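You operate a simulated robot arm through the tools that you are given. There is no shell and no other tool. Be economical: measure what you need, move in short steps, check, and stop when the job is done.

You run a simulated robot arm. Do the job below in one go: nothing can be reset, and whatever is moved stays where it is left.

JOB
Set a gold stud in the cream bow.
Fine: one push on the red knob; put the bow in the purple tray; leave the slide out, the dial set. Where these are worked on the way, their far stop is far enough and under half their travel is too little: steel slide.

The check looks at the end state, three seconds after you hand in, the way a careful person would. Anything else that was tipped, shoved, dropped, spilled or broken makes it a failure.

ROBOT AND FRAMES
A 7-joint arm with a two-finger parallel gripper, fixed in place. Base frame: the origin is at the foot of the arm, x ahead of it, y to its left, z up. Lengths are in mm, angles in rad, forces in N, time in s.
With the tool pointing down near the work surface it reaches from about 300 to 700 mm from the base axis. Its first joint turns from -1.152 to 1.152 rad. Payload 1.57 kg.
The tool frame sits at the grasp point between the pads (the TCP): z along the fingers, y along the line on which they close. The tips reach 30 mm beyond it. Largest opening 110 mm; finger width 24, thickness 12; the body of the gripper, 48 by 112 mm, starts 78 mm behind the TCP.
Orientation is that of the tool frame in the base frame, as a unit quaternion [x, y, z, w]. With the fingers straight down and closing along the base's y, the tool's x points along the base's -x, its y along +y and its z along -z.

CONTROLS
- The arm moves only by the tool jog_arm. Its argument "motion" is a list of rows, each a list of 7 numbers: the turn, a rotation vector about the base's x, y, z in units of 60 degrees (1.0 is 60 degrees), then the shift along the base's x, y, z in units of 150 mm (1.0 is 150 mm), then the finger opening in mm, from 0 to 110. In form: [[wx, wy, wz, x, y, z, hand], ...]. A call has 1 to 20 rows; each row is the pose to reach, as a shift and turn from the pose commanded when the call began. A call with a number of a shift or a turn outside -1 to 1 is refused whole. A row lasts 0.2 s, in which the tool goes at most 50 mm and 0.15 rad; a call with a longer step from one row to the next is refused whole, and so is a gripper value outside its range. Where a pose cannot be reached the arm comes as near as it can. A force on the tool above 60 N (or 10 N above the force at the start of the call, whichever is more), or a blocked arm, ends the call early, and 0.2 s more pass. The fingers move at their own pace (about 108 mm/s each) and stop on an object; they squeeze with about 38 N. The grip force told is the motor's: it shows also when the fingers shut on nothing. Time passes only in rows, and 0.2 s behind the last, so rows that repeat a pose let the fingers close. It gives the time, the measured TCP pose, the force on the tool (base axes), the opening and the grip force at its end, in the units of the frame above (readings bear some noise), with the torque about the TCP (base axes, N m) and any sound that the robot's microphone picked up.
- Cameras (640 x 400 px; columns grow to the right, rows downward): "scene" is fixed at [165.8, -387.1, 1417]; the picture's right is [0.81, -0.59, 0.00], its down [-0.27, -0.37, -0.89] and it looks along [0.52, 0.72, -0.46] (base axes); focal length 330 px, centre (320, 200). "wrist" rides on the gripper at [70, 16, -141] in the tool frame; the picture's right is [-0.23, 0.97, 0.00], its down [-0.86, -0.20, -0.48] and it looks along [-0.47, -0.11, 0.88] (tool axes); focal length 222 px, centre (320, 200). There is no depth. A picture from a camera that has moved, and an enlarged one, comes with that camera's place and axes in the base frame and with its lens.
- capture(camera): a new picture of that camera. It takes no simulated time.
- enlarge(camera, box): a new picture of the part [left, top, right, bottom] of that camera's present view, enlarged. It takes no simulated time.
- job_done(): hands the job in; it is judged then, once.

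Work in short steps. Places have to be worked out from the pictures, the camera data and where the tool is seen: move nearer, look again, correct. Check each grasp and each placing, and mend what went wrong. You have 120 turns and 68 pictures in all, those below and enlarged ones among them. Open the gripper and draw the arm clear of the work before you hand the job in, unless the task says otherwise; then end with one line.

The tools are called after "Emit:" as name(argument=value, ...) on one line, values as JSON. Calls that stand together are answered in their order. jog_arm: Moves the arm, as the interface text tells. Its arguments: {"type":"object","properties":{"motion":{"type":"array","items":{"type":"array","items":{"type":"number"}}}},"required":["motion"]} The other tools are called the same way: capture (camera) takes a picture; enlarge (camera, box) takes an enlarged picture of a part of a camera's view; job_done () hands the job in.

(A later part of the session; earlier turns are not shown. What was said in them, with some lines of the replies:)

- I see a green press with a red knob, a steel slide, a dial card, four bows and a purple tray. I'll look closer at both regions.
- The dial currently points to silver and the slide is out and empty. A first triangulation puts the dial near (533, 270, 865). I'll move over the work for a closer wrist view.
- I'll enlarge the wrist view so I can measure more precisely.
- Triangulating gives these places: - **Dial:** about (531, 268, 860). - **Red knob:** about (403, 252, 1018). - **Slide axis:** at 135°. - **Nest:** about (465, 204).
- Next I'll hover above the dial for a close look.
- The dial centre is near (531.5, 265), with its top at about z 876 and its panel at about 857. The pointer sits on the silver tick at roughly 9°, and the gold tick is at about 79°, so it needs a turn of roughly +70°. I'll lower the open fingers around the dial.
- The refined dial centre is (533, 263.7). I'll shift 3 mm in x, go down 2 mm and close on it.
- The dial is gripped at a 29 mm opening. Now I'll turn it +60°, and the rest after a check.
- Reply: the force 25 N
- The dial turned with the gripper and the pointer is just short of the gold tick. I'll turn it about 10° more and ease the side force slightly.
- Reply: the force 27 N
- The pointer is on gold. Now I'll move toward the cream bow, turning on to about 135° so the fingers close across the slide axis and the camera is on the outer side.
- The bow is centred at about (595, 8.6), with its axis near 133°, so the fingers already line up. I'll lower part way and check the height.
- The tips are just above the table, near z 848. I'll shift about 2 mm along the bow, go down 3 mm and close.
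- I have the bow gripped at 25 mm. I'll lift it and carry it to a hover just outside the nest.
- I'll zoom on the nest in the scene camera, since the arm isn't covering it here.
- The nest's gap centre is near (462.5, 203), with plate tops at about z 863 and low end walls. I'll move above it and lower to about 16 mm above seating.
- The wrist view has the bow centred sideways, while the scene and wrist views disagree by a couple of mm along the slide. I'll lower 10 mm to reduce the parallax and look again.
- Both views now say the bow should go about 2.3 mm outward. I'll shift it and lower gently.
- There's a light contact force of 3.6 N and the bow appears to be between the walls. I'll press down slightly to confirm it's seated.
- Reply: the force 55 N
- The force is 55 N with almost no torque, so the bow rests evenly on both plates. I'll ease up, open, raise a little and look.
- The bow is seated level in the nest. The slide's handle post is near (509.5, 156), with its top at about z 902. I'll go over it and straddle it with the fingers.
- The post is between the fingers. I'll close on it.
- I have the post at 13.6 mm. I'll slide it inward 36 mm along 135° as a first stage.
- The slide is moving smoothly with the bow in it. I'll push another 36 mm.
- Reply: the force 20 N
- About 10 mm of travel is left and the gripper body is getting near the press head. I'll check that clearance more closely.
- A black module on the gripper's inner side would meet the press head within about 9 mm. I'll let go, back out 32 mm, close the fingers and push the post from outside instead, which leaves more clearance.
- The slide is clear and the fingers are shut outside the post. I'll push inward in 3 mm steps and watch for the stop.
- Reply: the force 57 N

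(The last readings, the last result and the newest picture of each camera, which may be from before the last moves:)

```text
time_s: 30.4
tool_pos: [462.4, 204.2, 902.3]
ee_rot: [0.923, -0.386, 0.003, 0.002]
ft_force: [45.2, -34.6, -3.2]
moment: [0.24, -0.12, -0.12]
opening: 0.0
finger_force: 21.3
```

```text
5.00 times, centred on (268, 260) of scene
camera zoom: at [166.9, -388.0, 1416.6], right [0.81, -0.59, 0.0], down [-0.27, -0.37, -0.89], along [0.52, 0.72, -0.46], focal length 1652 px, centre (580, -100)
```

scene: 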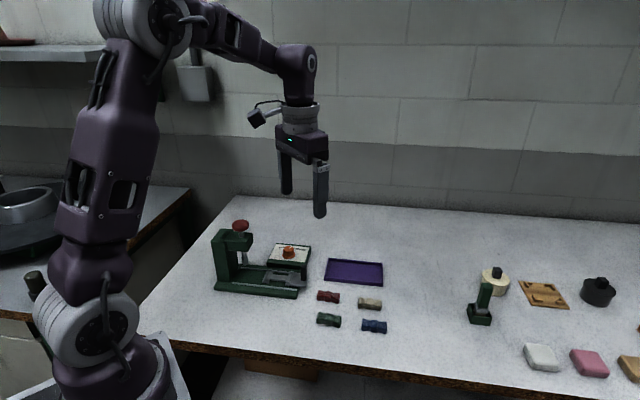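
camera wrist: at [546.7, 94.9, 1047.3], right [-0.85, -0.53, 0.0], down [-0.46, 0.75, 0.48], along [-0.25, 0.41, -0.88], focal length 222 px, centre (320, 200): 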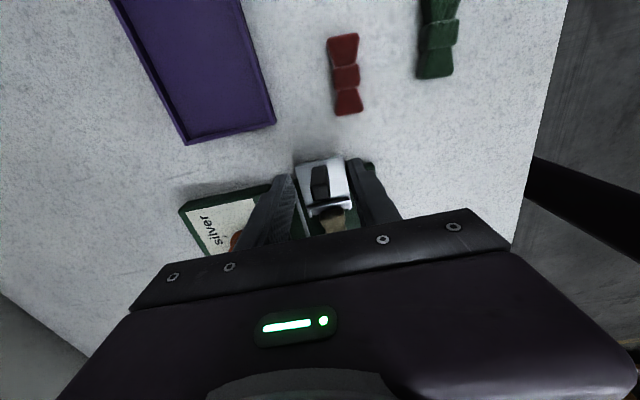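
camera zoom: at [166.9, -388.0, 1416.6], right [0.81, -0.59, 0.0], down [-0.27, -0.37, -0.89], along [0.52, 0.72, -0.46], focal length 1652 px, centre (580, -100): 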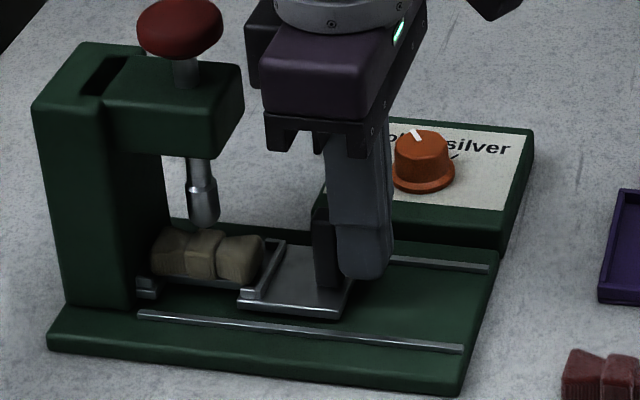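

The force of about 57 N with little torque means the slide is at its inner stop. I'll back off and rise well clear before viewing the knob.

Emit:
jog_arm(motion=[[0, 0, 0, 0.05, -0.05, 0, 0], [0, 0, 0, 0.12, -0.12, 0.05, 0], [0, 0, 0, 0.15, -0.15, 0.3, 0], [0, 0, 0, 0.15, -0.15, 0.6, 0], [0, 0, 0, 0.15, -0.15, 0.9, 0], [0, 0, 0, 0.15, -0.15, 1.0, 0]])

Emit:
jog_arm(motion=[[0, 0, 0, 0, 0, 0.25, 0], [0, 0, 0, -0.1, 0.1, 0.45, 0], [0, 0, 0, -0.25, 0.22, 0.5, 0], [0, 0, 0, -0.4, 0.35, 0.5, 0], [0, 0, 0, -0.48, 0.45, 0.5, 0], [0, 0, 0, -0.48, 0.45, 0.5, 0]])

Emit:
capture(camera="wrist")

Emit:
enlarge(camera="scene", box=[200, 180, 328, 300])

```text
time_s: 31.8
tool_pos: [478.4, 186.2, 1052.5]
ee_rot: [0.924, -0.383, 0.0, 0.001]
ft_force: [-0.1, 0.2, 0.4]
moment: [0.0, 0.02, 0.03]
opening: 0.0
finger_force: 21.4
```

```text
time_s: 33.2
tool_pos: [405.6, 255.2, 1127.2]
ee_rot: [0.924, -0.384, 0.0, 0.0]
ft_force: [0.8, 1.0, 0.8]
moment: [0.0, 0.01, -0.01]
opening: 0.0
finger_force: 21.8
```

```text
24 pictures are left
camera wrist: at [445.0, 193.5, 1269.2], right [-0.85, -0.53, 0.0], down [-0.46, 0.75, 0.48], along [-0.25, 0.41, -0.88], focal length 222 px, centre (320, 200)
```

wrist: 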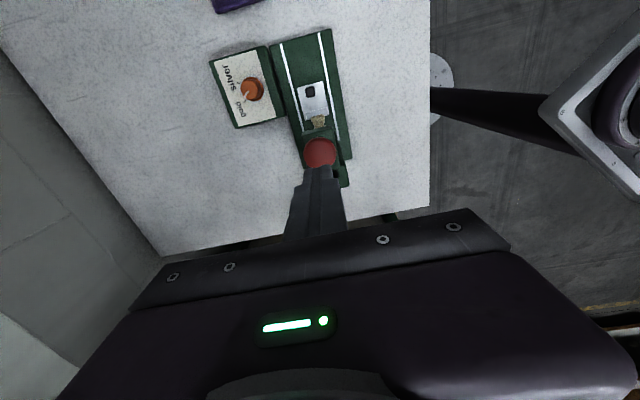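

```text
3.33 times, centred on (264, 240) of scene
camera zoom: at [165.8, -387.1, 1417.0], right [0.81, -0.59, 0.0], down [-0.27, -0.37, -0.89], along [0.52, 0.72, -0.46], focal length 1101 px, centre (507, 67)
```

zoom: 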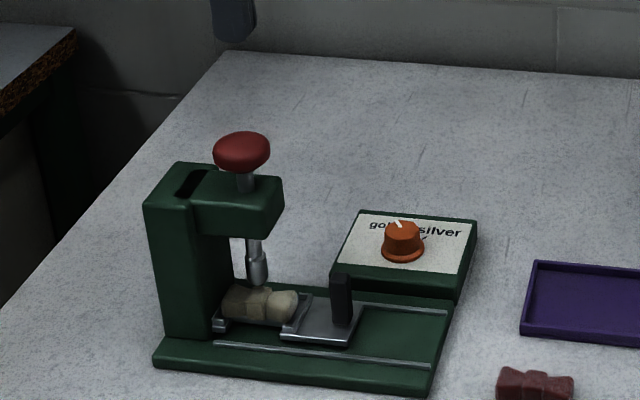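

The punch sits over the bow's knot. The knob centre is about (404.5, 258.5), with its top near z 1025. I'll centre above it and come down to just over it.

Emit:
jog_arm(motion=[[0, 0, 0, -0.007, 0.022, -0.2, 0], [0, 0, 0, -0.007, 0.022, -0.36, 0], [0, 0, 0, -0.007, 0.022, -0.36, 0]])

Emit:
enlarge(camera="wrist", box=[250, 100, 390, 210])

Emit:
enlarge(camera="scene", box=[200, 180, 328, 300])

```text
time_s: 34.0
tool_pos: [405.7, 257.6, 1073.0]
ee_rot: [0.924, -0.383, 0.0, 0.0]
ft_force: [0.7, -0.6, 0.1]
moment: [0.0, 0.0, -0.05]
opening: 0.2
finger_force: 20.6
```

```text
3.64 times, centred on (320, 155) of wrist
camera zoom: at [443.9, 196.8, 1214.8], right [-0.85, -0.53, 0.0], down [-0.46, 0.75, 0.48], along [-0.25, 0.41, -0.88], focal length 808 px, centre (320, 364)
```

zoom: 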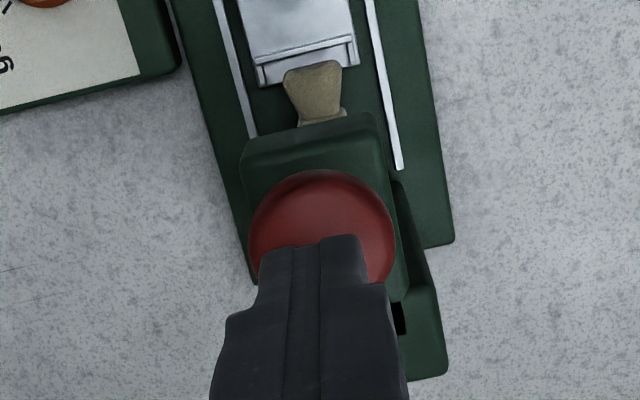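

```text
3.33 times, centred on (264, 240) of scene
camera zoom: at [165.8, -387.1, 1417.0], right [0.81, -0.59, 0.0], down [-0.27, -0.37, -0.89], along [0.52, 0.72, -0.46], focal length 1101 px, centre (507, 67)
```

zoom: 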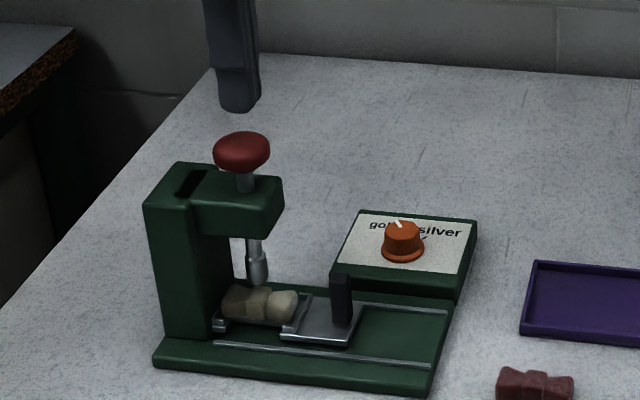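

The fingertips are over the knob's centre. Now I'll make one continuous push down; it stops on force.

Emit:
jog_arm(motion=[[0, 0, 0, -0.003, 0.008, -0.05, 0], [0, 0, 0, -0.003, 0.008, -0.1, 0], [0, 0, 0, -0.003, 0.008, -0.13, 0], [0, 0, 0, -0.003, 0.008, -0.15, 0], [0, 0, 0, -0.003, 0.008, -0.17, 0], [0, 0, 0, -0.003, 0.008, -0.19, 0], [0, 0, 0, -0.003, 0.008, -0.21, 0], [0, 0, 0, -0.003, 0.008, -0.23, 0], [0, 0, 0, -0.003, 0.008, -0.25, 0], [0, 0, 0, -0.003, 0.008, -0.27, 0], [0, 0, 0, -0.003, 0.008, -0.29, 0], [0, 0, 0, -0.003, 0.008, -0.31, 0], [0, 0, 0, -0.003, 0.008, -0.33, 0], [0, 0, 0, -0.003, 0.008, -0.35, 0], [0, 0, 0, -0.003, 0.008, -0.37, 0], [0, 0, 0, -0.003, 0.008, -0.39, 0], [0, 0, 0, -0.003, 0.008, -0.41, 0], [0, 0, 0, -0.003, 0.008, -0.43, 0]])

Emit:
enlarge(camera="scene", box=[200, 180, 328, 300])

```text
time_s: 36.3
tool_pos: [405.1, 258.2, 1034.2]
ee_rot: [0.924, -0.383, 0.002, -0.002]
ft_force: [-9.8, -8.1, 25.4]
moment: [-0.19, 0.36, 0.02]
opening: 0.1
finger_force: 21.5
heard: click
stopped in row 11: the force on the tool passed its limit at 70 N (the readings are from after the stop); the commanded pose is now the measured one
```

```text
3.33 times, centred on (264, 240) of scene
camera zoom: at [165.1, -387.5, 1416.9], right [0.81, -0.59, 0.0], down [-0.27, -0.37, -0.89], along [0.52, 0.72, -0.46], focal length 1101 px, centre (507, 67)
```

zoom: 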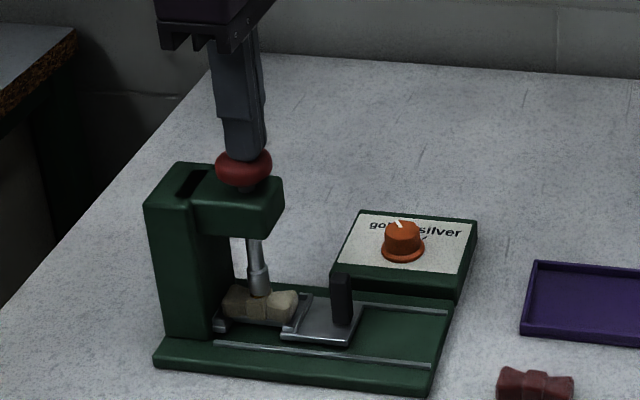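

I heard a click and the punch reached the knot. I'll lift straight off in one motion and check the knob and the stud.

Emit:
jog_arm(motion=[[0, 0, 0, 0, 0, 0.15, 0], [0, 0, 0, 0, 0, 0.4, 0], [0, 0, 0, 0, 0, 0.65, 0], [0, 0, 0, 0.2, -0.2, 0.65, 0], [0, 0, 0, 0.4, -0.4, 0.65, 0], [0, 0, 0, 0.5, -0.5, 0.65, 0]])

Emit:
enlarge(camera="scene", box=[210, 215, 306, 295])

```text
time_s: 37.7
tool_pos: [481.7, 183.4, 1131.1]
ee_rot: [0.924, -0.383, 0.002, -0.002]
ft_force: [0.2, 0.5, -0.8]
moment: [0.04, 0.03, 0.01]
opening: 0.0
finger_force: 20.5
```

```text
5.00 times, centred on (258, 255) of scene
camera zoom: at [165.8, -387.1, 1417.0], right [0.81, -0.59, 0.0], down [-0.27, -0.37, -0.89], along [0.52, 0.72, -0.46], focal length 1652 px, centre (630, -75)
```

zoom: 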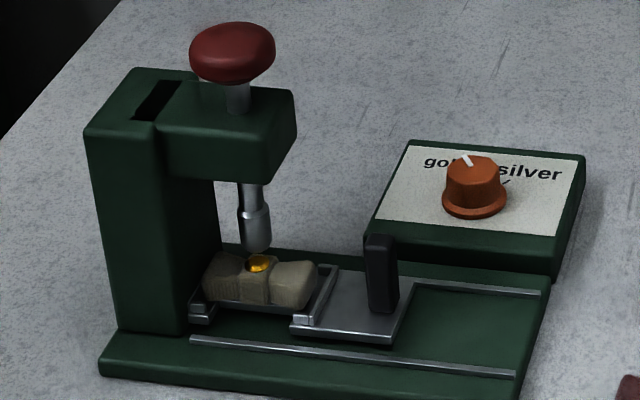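

The gold stud is set in the knot and the knob has sprung back. To grip the post without touching the press head, I'll tilt the gripper 20° outward and come down over it.

Emit:
jog_arm(motion=[[0.078, 0.078, 0, 0, 0, 0, 20], [0.157, 0.157, 0, 0, 0, 0, 45], [0.236, 0.236, 0, -0.05, 0.05, -0.1, 45], [0.236, 0.236, 0, -0.1, 0.1, -0.35, 45], [0.236, 0.236, 0, -0.16, 0.16, -0.6, 45], [0.236, 0.236, 0, -0.225, 0.222, -0.85, 45], [0.236, 0.236, 0, -0.225, 0.222, -1.0, 45], [0.236, 0.236, 0, -0.225, 0.222, -1.0, 45]])

Emit:
capture(camera="wrist")

Emit:
enlarge(camera="scene", box=[210, 195, 330, 295])

```text
time_s: 39.5
tool_pos: [446.6, 217.3, 981.0]
ee_rot: [0.91, -0.377, -0.159, -0.069]
ft_force: [0.1, -0.9, 0.2]
moment: [0.0, -0.02, -0.03]
opening: 45.0
finger_force: 0.0
```

```text
18 pictures are left
camera wrist: at [515.3, 124.8, 1091.1], right [-0.84, -0.54, 0.07], down [-0.31, 0.59, 0.74], along [-0.44, 0.6, -0.67], focal length 222 px, centre (320, 200)
```

wrist: 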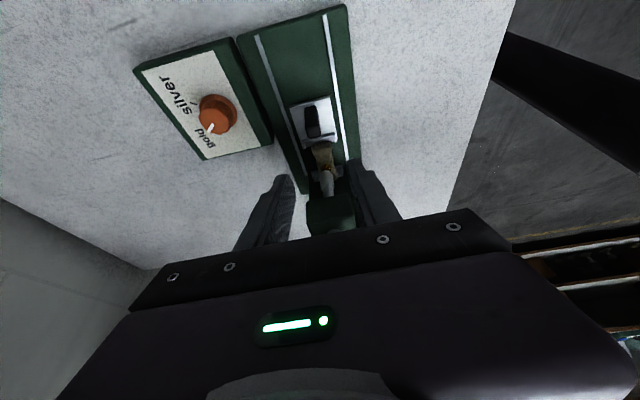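

```text
4.00 times, centred on (270, 245) of scene
camera zoom: at [165.8, -387.1, 1417.0], right [0.81, -0.59, 0.0], down [-0.27, -0.37, -0.89], along [0.52, 0.72, -0.46], focal length 1322 px, centre (520, 20)
```

zoom: 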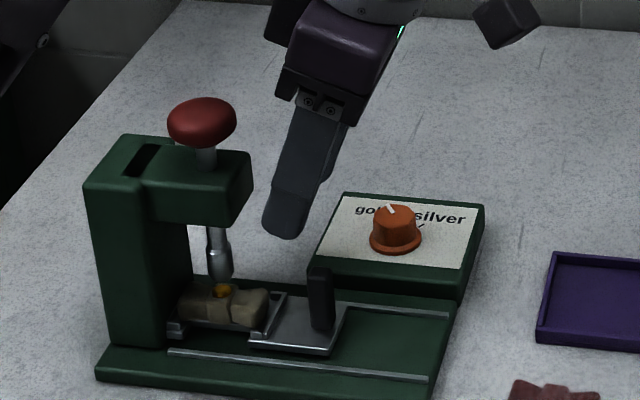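

The post is really near (453.5, 210), so I'll shift outward 9 mm as I lower around it and close.

Emit:
jog_arm(motion=[[0, 0, 0, 0.047, -0.047, -0.15, 45], [0, 0, 0, 0.047, -0.047, -0.35, 45], [0, 0, 0, 0.047, -0.047, -0.49, 45], [0, 0, 0, 0.047, -0.047, -0.49, 45]])

Emit:
enlarge(camera="scene", box=[210, 195, 330, 295])

Emit:
enlarge(camera="wrist", box=[250, 100, 390, 220])

```text
time_s: 40.5
tool_pos: [454.9, 211.3, 905.9]
ee_rot: [0.91, -0.378, -0.159, -0.069]
ft_force: [-0.3, 0.1, 0.2]
moment: [0.01, -0.03, 0.0]
opening: 45.0
finger_force: 0.0
```

```text
4.00 times, centred on (270, 245) of scene
camera zoom: at [165.8, -387.1, 1417.0], right [0.81, -0.59, 0.0], down [-0.27, -0.37, -0.89], along [0.52, 0.72, -0.46], focal length 1322 px, centre (520, 20)
```

zoom: 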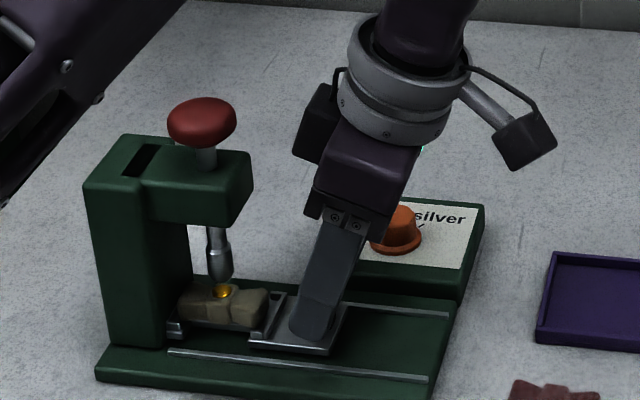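

```text
3.33 times, centred on (320, 160) of wrist
camera zoom: at [522.7, 118.7, 1015.6], right [-0.84, -0.54, 0.07], down [-0.31, 0.59, 0.74], along [-0.44, 0.6, -0.67], focal length 740 px, centre (320, 333)
```

zoom: 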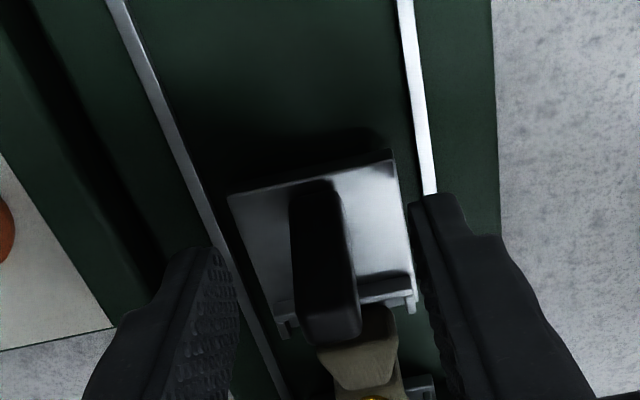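

Good clearance, and the post is between the pads. I'll close and pull outward in stages.

Emit:
jog_arm(motion=[[0, 0, 0, 0, 0, 0, 25], [0, 0, 0, 0, 0, 0, 8], [0, 0, 0, 0, 0, 0, 5], [0, 0, 0, 0, 0, 0, 5]])

Emit:
jog_arm(motion=[[0, 0, 0, 0.024, -0.024, 0, 5], [0, 0, 0, 0.047, -0.047, 0, 5], [0, 0, 0, 0.075, -0.075, 0, 5], [0, 0, 0, 0.104, -0.104, 0, 5], [0, 0, 0, 0.132, -0.132, 0, 5], [0, 0, 0, 0.16, -0.16, 0, 5], [0, 0, 0, 0.19, -0.19, 0, 5]])

Emit:
enlarge(camera="scene", box=[210, 195, 330, 295])

```text
time_s: 41.5
tool_pos: [453.9, 211.1, 906.1]
ee_rot: [0.91, -0.378, -0.159, -0.068]
ft_force: [-6.8, -6.7, -0.7]
moment: [-0.5, 0.23, 0.08]
opening: 13.4
finger_force: 30.0
```

```text
time_s: 43.1
tool_pos: [482.9, 181.9, 907.5]
ee_rot: [0.91, -0.377, -0.158, -0.069]
ft_force: [-1.3, -1.2, -24.9]
moment: [-0.56, 0.24, 0.03]
opening: 13.7
finger_force: 30.0
```

```text
4.00 times, centred on (270, 245) of scene
camera zoom: at [166.1, -386.9, 1417.0], right [0.81, -0.59, 0.0], down [-0.27, -0.37, -0.89], along [0.52, 0.72, -0.46], focal length 1322 px, centre (520, 20)
```

zoom: 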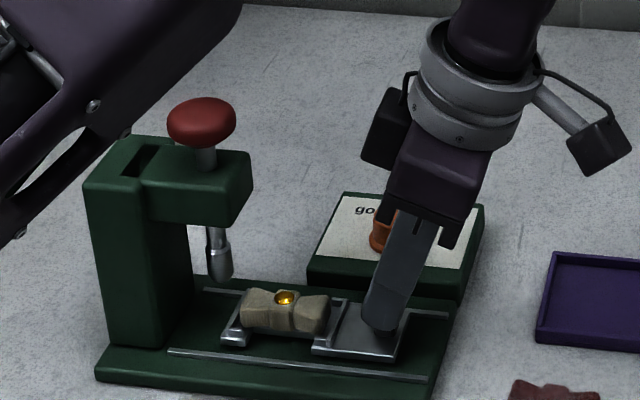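

The slide is coming out with the bow. I'll continue to its outer stop, easing the vertical load by 2 mm.

Emit:
jog_arm(motion=[[0, 0, 0, 0.028, -0.028, -0.008, 5], [0, 0, 0, 0.057, -0.057, -0.012, 5], [0, 0, 0, 0.085, -0.085, -0.012, 5], [0, 0, 0, 0.113, -0.113, -0.012, 5], [0, 0, 0, 0.141, -0.141, -0.012, 5], [0, 0, 0, 0.16, -0.16, -0.012, 5], [0, 0, 0, 0.172, -0.172, -0.012, 5], [0, 0, 0, 0.178, -0.178, -0.012, 5]])

```text
time_s: 44.9
tool_pos: [509.6, 155.4, 905.5]
ee_rot: [0.91, -0.377, -0.159, -0.069]
ft_force: [-6.0, -4.5, 22.6]
moment: [-0.48, 0.61, 0.09]
opening: 14.0
finger_force: 30.5
```

The slide is back at its original out position. I'll release, rise, untilt and move over the nest.

Emit:
jog_arm(motion=[[0, 0, 0, 0, 0, 0, 25], [0, 0, 0, 0, 0, 0, 45], [0, 0, 0, 0, 0, 0.2, 45], [0, 0, 0, 0, 0, 0.45, 45], [-0.078, -0.078, 0, -0.06, 0.06, 0.5, 45], [-0.157, -0.157, 0, -0.15, 0.15, 0.5, 45], [-0.236, -0.236, 0, -0.25, 0.25, 0.5, 45], [-0.236, -0.236, 0, -0.305, 0.305, 0.5, 45], [-0.236, -0.236, 0, -0.305, 0.305, 0.5, 45]])

Emit:
enlarge(camera="wrist", box=[260, 80, 380, 190])

Emit:
enlarge(camera="scene", box=[250, 245, 346, 305])

```text
time_s: 46.9
tool_pos: [464.4, 200.9, 980.2]
ee_rot: [0.924, -0.383, 0.003, -0.002]
ft_force: [0.2, 0.6, 0.3]
moment: [0.01, 0.02, -0.02]
opening: 44.7
finger_force: 0.1
```

```text
3.64 times, centred on (320, 135) of wrist
camera zoom: at [501.0, 139.7, 1123.0], right [-0.85, -0.53, -0.01], down [-0.47, 0.74, 0.48], along [-0.25, 0.41, -0.88], focal length 808 px, centre (320, 436)
```

zoom: 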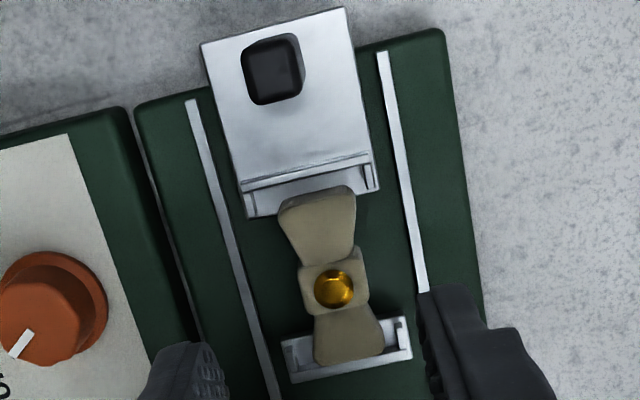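

```text
6.67 times, centred on (298, 275) of scene
camera zoom: at [165.8, -387.1, 1417.0], right [0.81, -0.59, 0.0], down [-0.27, -0.37, -0.89], along [0.52, 0.72, -0.46], focal length 2203 px, centre (467, -300)
```

zoom: 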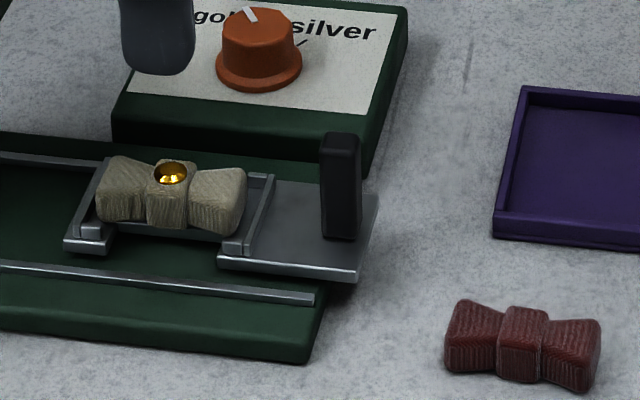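

The bow carries its gold stud. Compared with the first picture, the slide is still about 6 mm short of its outer stop, so I'll regrip the post and pull it fully out.

Emit:
jog_arm(motion=[[0, 0, 0, 0.14, -0.14, 0, 45], [0, 0, 0, 0.277, -0.277, 0, 45], [0, 0, 0, 0.277, -0.277, -0.25, 45], [0, 0, 0, 0.277, -0.277, -0.5, 45], [0, 0, 0, 0.277, -0.277, -0.5, 25], [0, 0, 0, 0.277, -0.277, -0.5, 5], [0, 0, 0, 0.277, -0.277, -0.5, 5], [0, 0, 0, 0.277, -0.277, -0.5, 5]])

Emit:
jog_arm(motion=[[0, 0, 0, 0.014, -0.014, 0, 5], [0, 0, 0, 0.024, -0.024, 0, 5], [0, 0, 0, 0.033, -0.033, 0, 5], [0, 0, 0, 0.042, -0.042, 0, 5], [0, 0, 0, 0.052, -0.052, 0, 5], [0, 0, 0, 0.06, -0.06, 0, 5]])

Emit:
enlarge(camera="scene", box=[250, 245, 346, 305])

```text
time_s: 48.7
tool_pos: [504.9, 158.5, 906.9]
ee_rot: [0.924, -0.383, 0.001, -0.001]
ft_force: [8.0, 7.7, -10.7]
moment: [-0.87, -0.13, 0.01]
opening: 13.9
finger_force: 30.0
```

```text
time_s: 50.1
tool_pos: [514.1, 151.8, 905.8]
ee_rot: [0.924, -0.383, 0.002, -0.002]
ft_force: [-13.3, 22.9, -0.1]
moment: [-0.29, 0.84, -0.15]
opening: 13.9
finger_force: 30.4
```

```text
6.67 times, centred on (298, 275) of scene
camera zoom: at [165.4, -386.5, 1417.2], right [0.81, -0.59, 0.0], down [-0.27, -0.37, -0.89], along [0.52, 0.72, -0.46], focal length 2203 px, centre (467, -300)
```

zoom: 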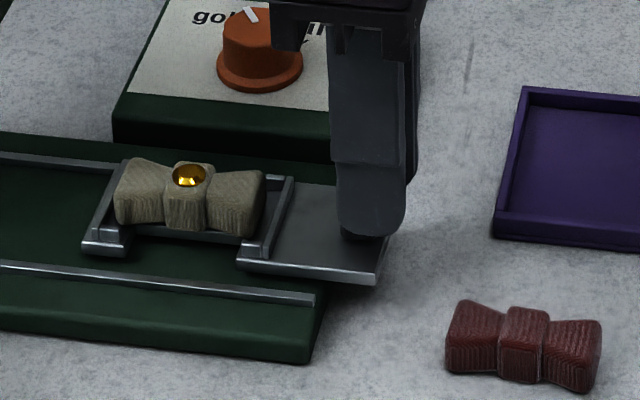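

The slide is now fully out, with resistance felt at the stop. I'll release, rise, and go over the bow.

Emit:
jog_arm(motion=[[0, 0, 0, -0.01, 0.01, 0, 25], [0, 0, 0, -0.01, 0.01, 0, 45], [0, 0, 0, -0.01, 0.01, 0.2, 45], [0, 0, 0, -0.01, 0.01, 0.4, 45], [0, 0, 0, -0.17, 0.17, 0.4, 45], [0, 0, 0, -0.333, 0.333, 0.4, 45], [0, 0, 0, -0.333, 0.333, 0.4, 45]])

Emit:
enlarge(camera="wrist", box=[260, 80, 380, 190])

```text
time_s: 51.7
tool_pos: [464.0, 201.0, 964.5]
ee_rot: [0.924, -0.383, 0.002, -0.001]
ft_force: [0.1, -0.3, -0.6]
moment: [0.01, 0.01, -0.01]
opening: 44.9
finger_force: 0.0
```

```text
3.64 times, centred on (320, 135) of wrist
camera zoom: at [501.4, 138.8, 1106.8], right [-0.85, -0.53, -0.01], down [-0.47, 0.74, 0.48], along [-0.25, 0.41, -0.88], focal length 808 px, centre (320, 436)
```

zoom: 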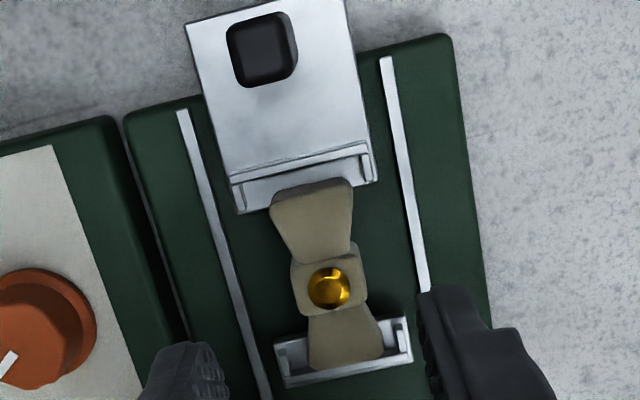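

The bow is in the same place as when I seated it. I'll descend to z 903 and grip the knot.

Emit:
jog_arm(motion=[[0, 0, 0, 0, 0, -0.2, 45], [0, 0, 0, 0, 0, -0.35, 45], [0, 0, 0, 0, 0, -0.405, 45], [0, 0, 0, 0, 0, -0.405, 25], [0, 0, 0, 0, 0, -0.405, 12], [0, 0, 0, 0, 0, -0.405, 12], [0, 0, 0, 0, 0, -0.405, 12]])

```text
time_s: 53.3
tool_pos: [464.2, 198.9, 903.8]
ee_rot: [0.924, -0.382, 0.001, -0.002]
ft_force: [0.5, 0.2, 0.1]
moment: [0.04, -0.01, 0.02]
opening: 25.3
finger_force: 36.5
```

I have the bow gripped. I'll lift it and carry it toward the tray, whose centre is about (641, 122).

Emit:
jog_arm(motion=[[0, 0, 0, 0, 0, 0.15, 12], [0, 0, 0, 0, 0, 0.4, 12], [0, 0, 0, 0.1, -0.05, 0.6, 12], [0, 0, 0, 0.3, -0.14, 0.6, 12], [0, 0, 0, 0.5, -0.24, 0.6, 12], [0, 0, 0, 0.7, -0.34, 0.6, 12], [0, 0, 0, 0.85, -0.43, 0.6, 12], [0, 0, 0, 1.0, -0.5, 0.6, 12]])

Emit:
jog_arm(motion=[[0, 0, 0, 0.09, -0.01, 0, 12], [0, 0, 0, 0.18, -0.02, -0.1, 12], [0, 0, 0, 0.18, -0.02, -0.2, 12], [0, 0, 0, 0.18, -0.02, -0.2, 12]])

Emit:
capture(camera="wrist")

Emit:
enlarge(camera="scene", box=[290, 220, 418, 300])

```text
time_s: 55.1
tool_pos: [614.7, 124.2, 995.0]
ee_rot: [0.924, -0.382, 0.003, -0.001]
ft_force: [-0.2, -0.3, -0.3]
moment: [-0.01, -0.02, 0.02]
opening: 25.1
finger_force: 36.4
```

```text
time_s: 56.1
tool_pos: [641.8, 123.3, 963.8]
ee_rot: [0.924, -0.383, 0.001, -0.002]
ft_force: [0.4, -0.5, 0.3]
moment: [-0.01, 0.0, 0.03]
opening: 25.5
finger_force: 36.6
```

```text
9 pictures are left
camera wrist: at [679.3, 60.8, 1106.8], right [-0.85, -0.53, -0.01], down [-0.47, 0.74, 0.48], along [-0.25, 0.41, -0.88], focal length 222 px, centre (320, 200)
```

wrist: 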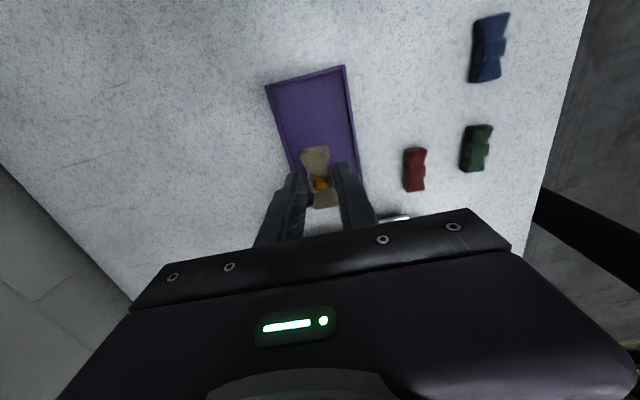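

```text
5.00 times, centred on (354, 260) of scene
camera zoom: at [165.8, -387.1, 1417.0], right [0.81, -0.59, 0.0], down [-0.27, -0.37, -0.89], along [0.52, 0.72, -0.46], focal length 1652 px, centre (150, -100)
```

zoom: 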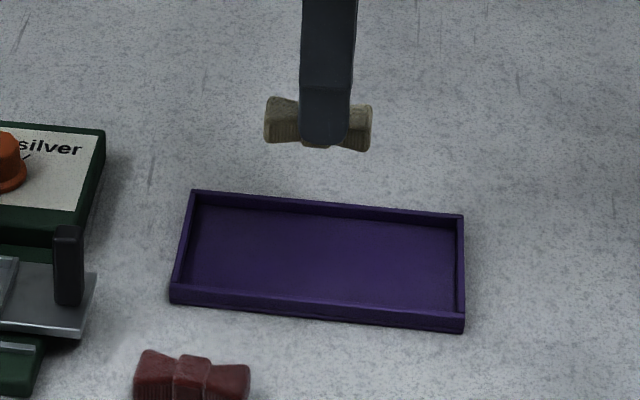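

The bow is centred over the tray. I'll lower it until it touches lightly.

Emit:
jog_arm(motion=[[0, 0, 0, 0, 0, -0.2, 12], [0, 0, 0, 0, 0, -0.4, 12], [0, 0, 0, 0, 0, -0.49, 12], [0, 0, 0, 0, 0, -0.51, 12], [0, 0, 0, 0, 0, -0.525, 12], [0, 0, 0, 0, 0, -0.525, 12]])

Emit:
enlarge(camera="scene", box=[310, 240, 406, 300])

```text
time_s: 57.5
tool_pos: [639.3, 121.1, 885.7]
ee_rot: [0.924, -0.382, 0.003, -0.002]
ft_force: [0.4, -0.8, 0.9]
moment: [-0.04, 0.03, 0.03]
opening: 25.4
finger_force: 36.7
```

```text
6.67 times, centred on (358, 270) of scene
camera zoom: at [165.7, -387.1, 1417.0], right [0.81, -0.59, 0.0], down [-0.27, -0.37, -0.89], along [0.52, 0.72, -0.46], focal length 2203 px, centre (67, -267)
```

zoom: 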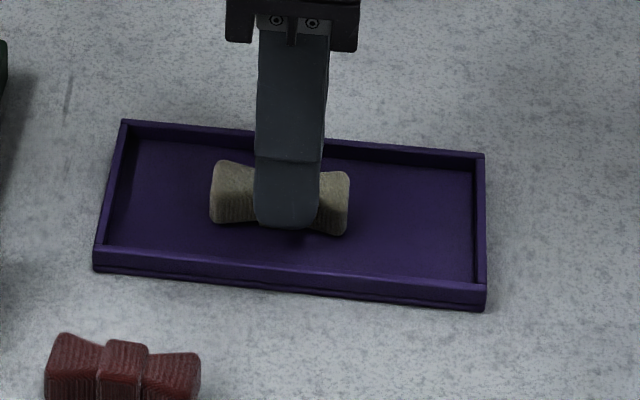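

The bow is nearly on the tray floor. I'll go down in 1 to 2 mm steps until it makes contact.

Emit:
jog_arm(motion=[[0, 0, 0, 0, 0, -0.01, 12], [0, 0, 0, 0, 0, -0.017, 12], [0, 0, 0, 0, 0, -0.017, 12]])

```text
time_s: 58.3
tool_pos: [640.5, 121.3, 887.0]
ee_rot: [0.924, -0.383, 0.004, -0.004]
ft_force: [-10.5, -0.8, 46.9]
moment: [0.07, 0.6, 0.03]
opening: 25.5
finger_force: 36.7
```

Contact at 47 N means it's on the floor. I'll ease back up slightly, release, rise and check.

Emit:
jog_arm(motion=[[0, 0, 0, 0, 0, 0.01, 12], [0, 0, 0, 0, 0, 0.01, 12], [0, 0, 0, 0, 0, 0.01, 30], [0, 0, 0, 0, 0, 0.01, 40], [0, 0, 0, 0, 0, 0.15, 40], [0, 0, 0, 0, 0, 0.4, 40], [0, 0, 0, 0, 0, 0.7, 40], [0, 0, 0, 0, 0, 1.0, 40]])

Emit:
enlarge(camera="scene", box=[200, 210, 400, 335])

Emit:
enlarge(camera="scene", box=[250, 235, 346, 305])

```text
time_s: 60.1
tool_pos: [642.9, 121.2, 1034.2]
ee_rot: [0.924, -0.383, 0.002, -0.002]
ft_force: [0.4, 0.5, 1.0]
moment: [-0.01, -0.02, -0.02]
opening: 40.1
finger_force: 0.0
```

```text
3.20 times, centred on (300, 272) of scene
camera zoom: at [165.7, -387.1, 1417.0], right [0.81, -0.59, 0.0], down [-0.27, -0.37, -0.89], along [0.52, 0.72, -0.46], focal length 1057 px, centre (384, -32)
```

zoom: 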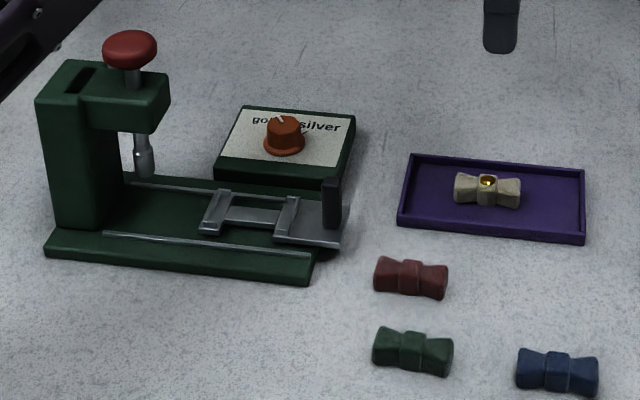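

```text
5.71 times, centred on (298, 270) of scene
camera zoom: at [165.7, -387.1, 1417.0], right [0.81, -0.59, 0.0], down [-0.27, -0.37, -0.89], along [0.52, 0.72, -0.46], focal length 1888 px, centre (446, -200)
```

zoom: 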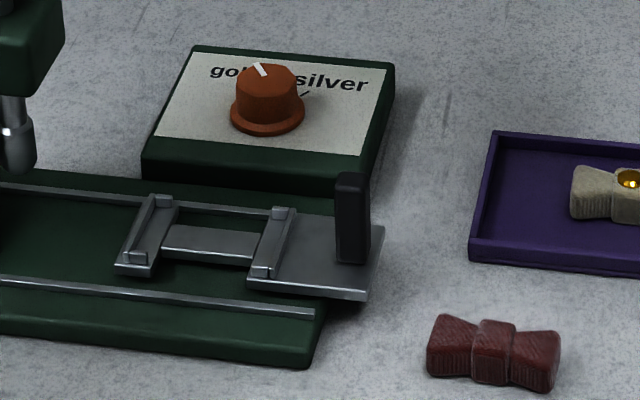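

Everything checks out: the bow with its gold stud is in the tray, the slide is out as at the start, the dial is on gold, the knob is up, and the arm is clear with the gripper open. I'm handing in.

Emit:
job_done()

```text
The job is handed in.
```

The cream bow has a gold stud set with one push of the red knob and lies in the purple tray, with the slide left out and the dial on gold.
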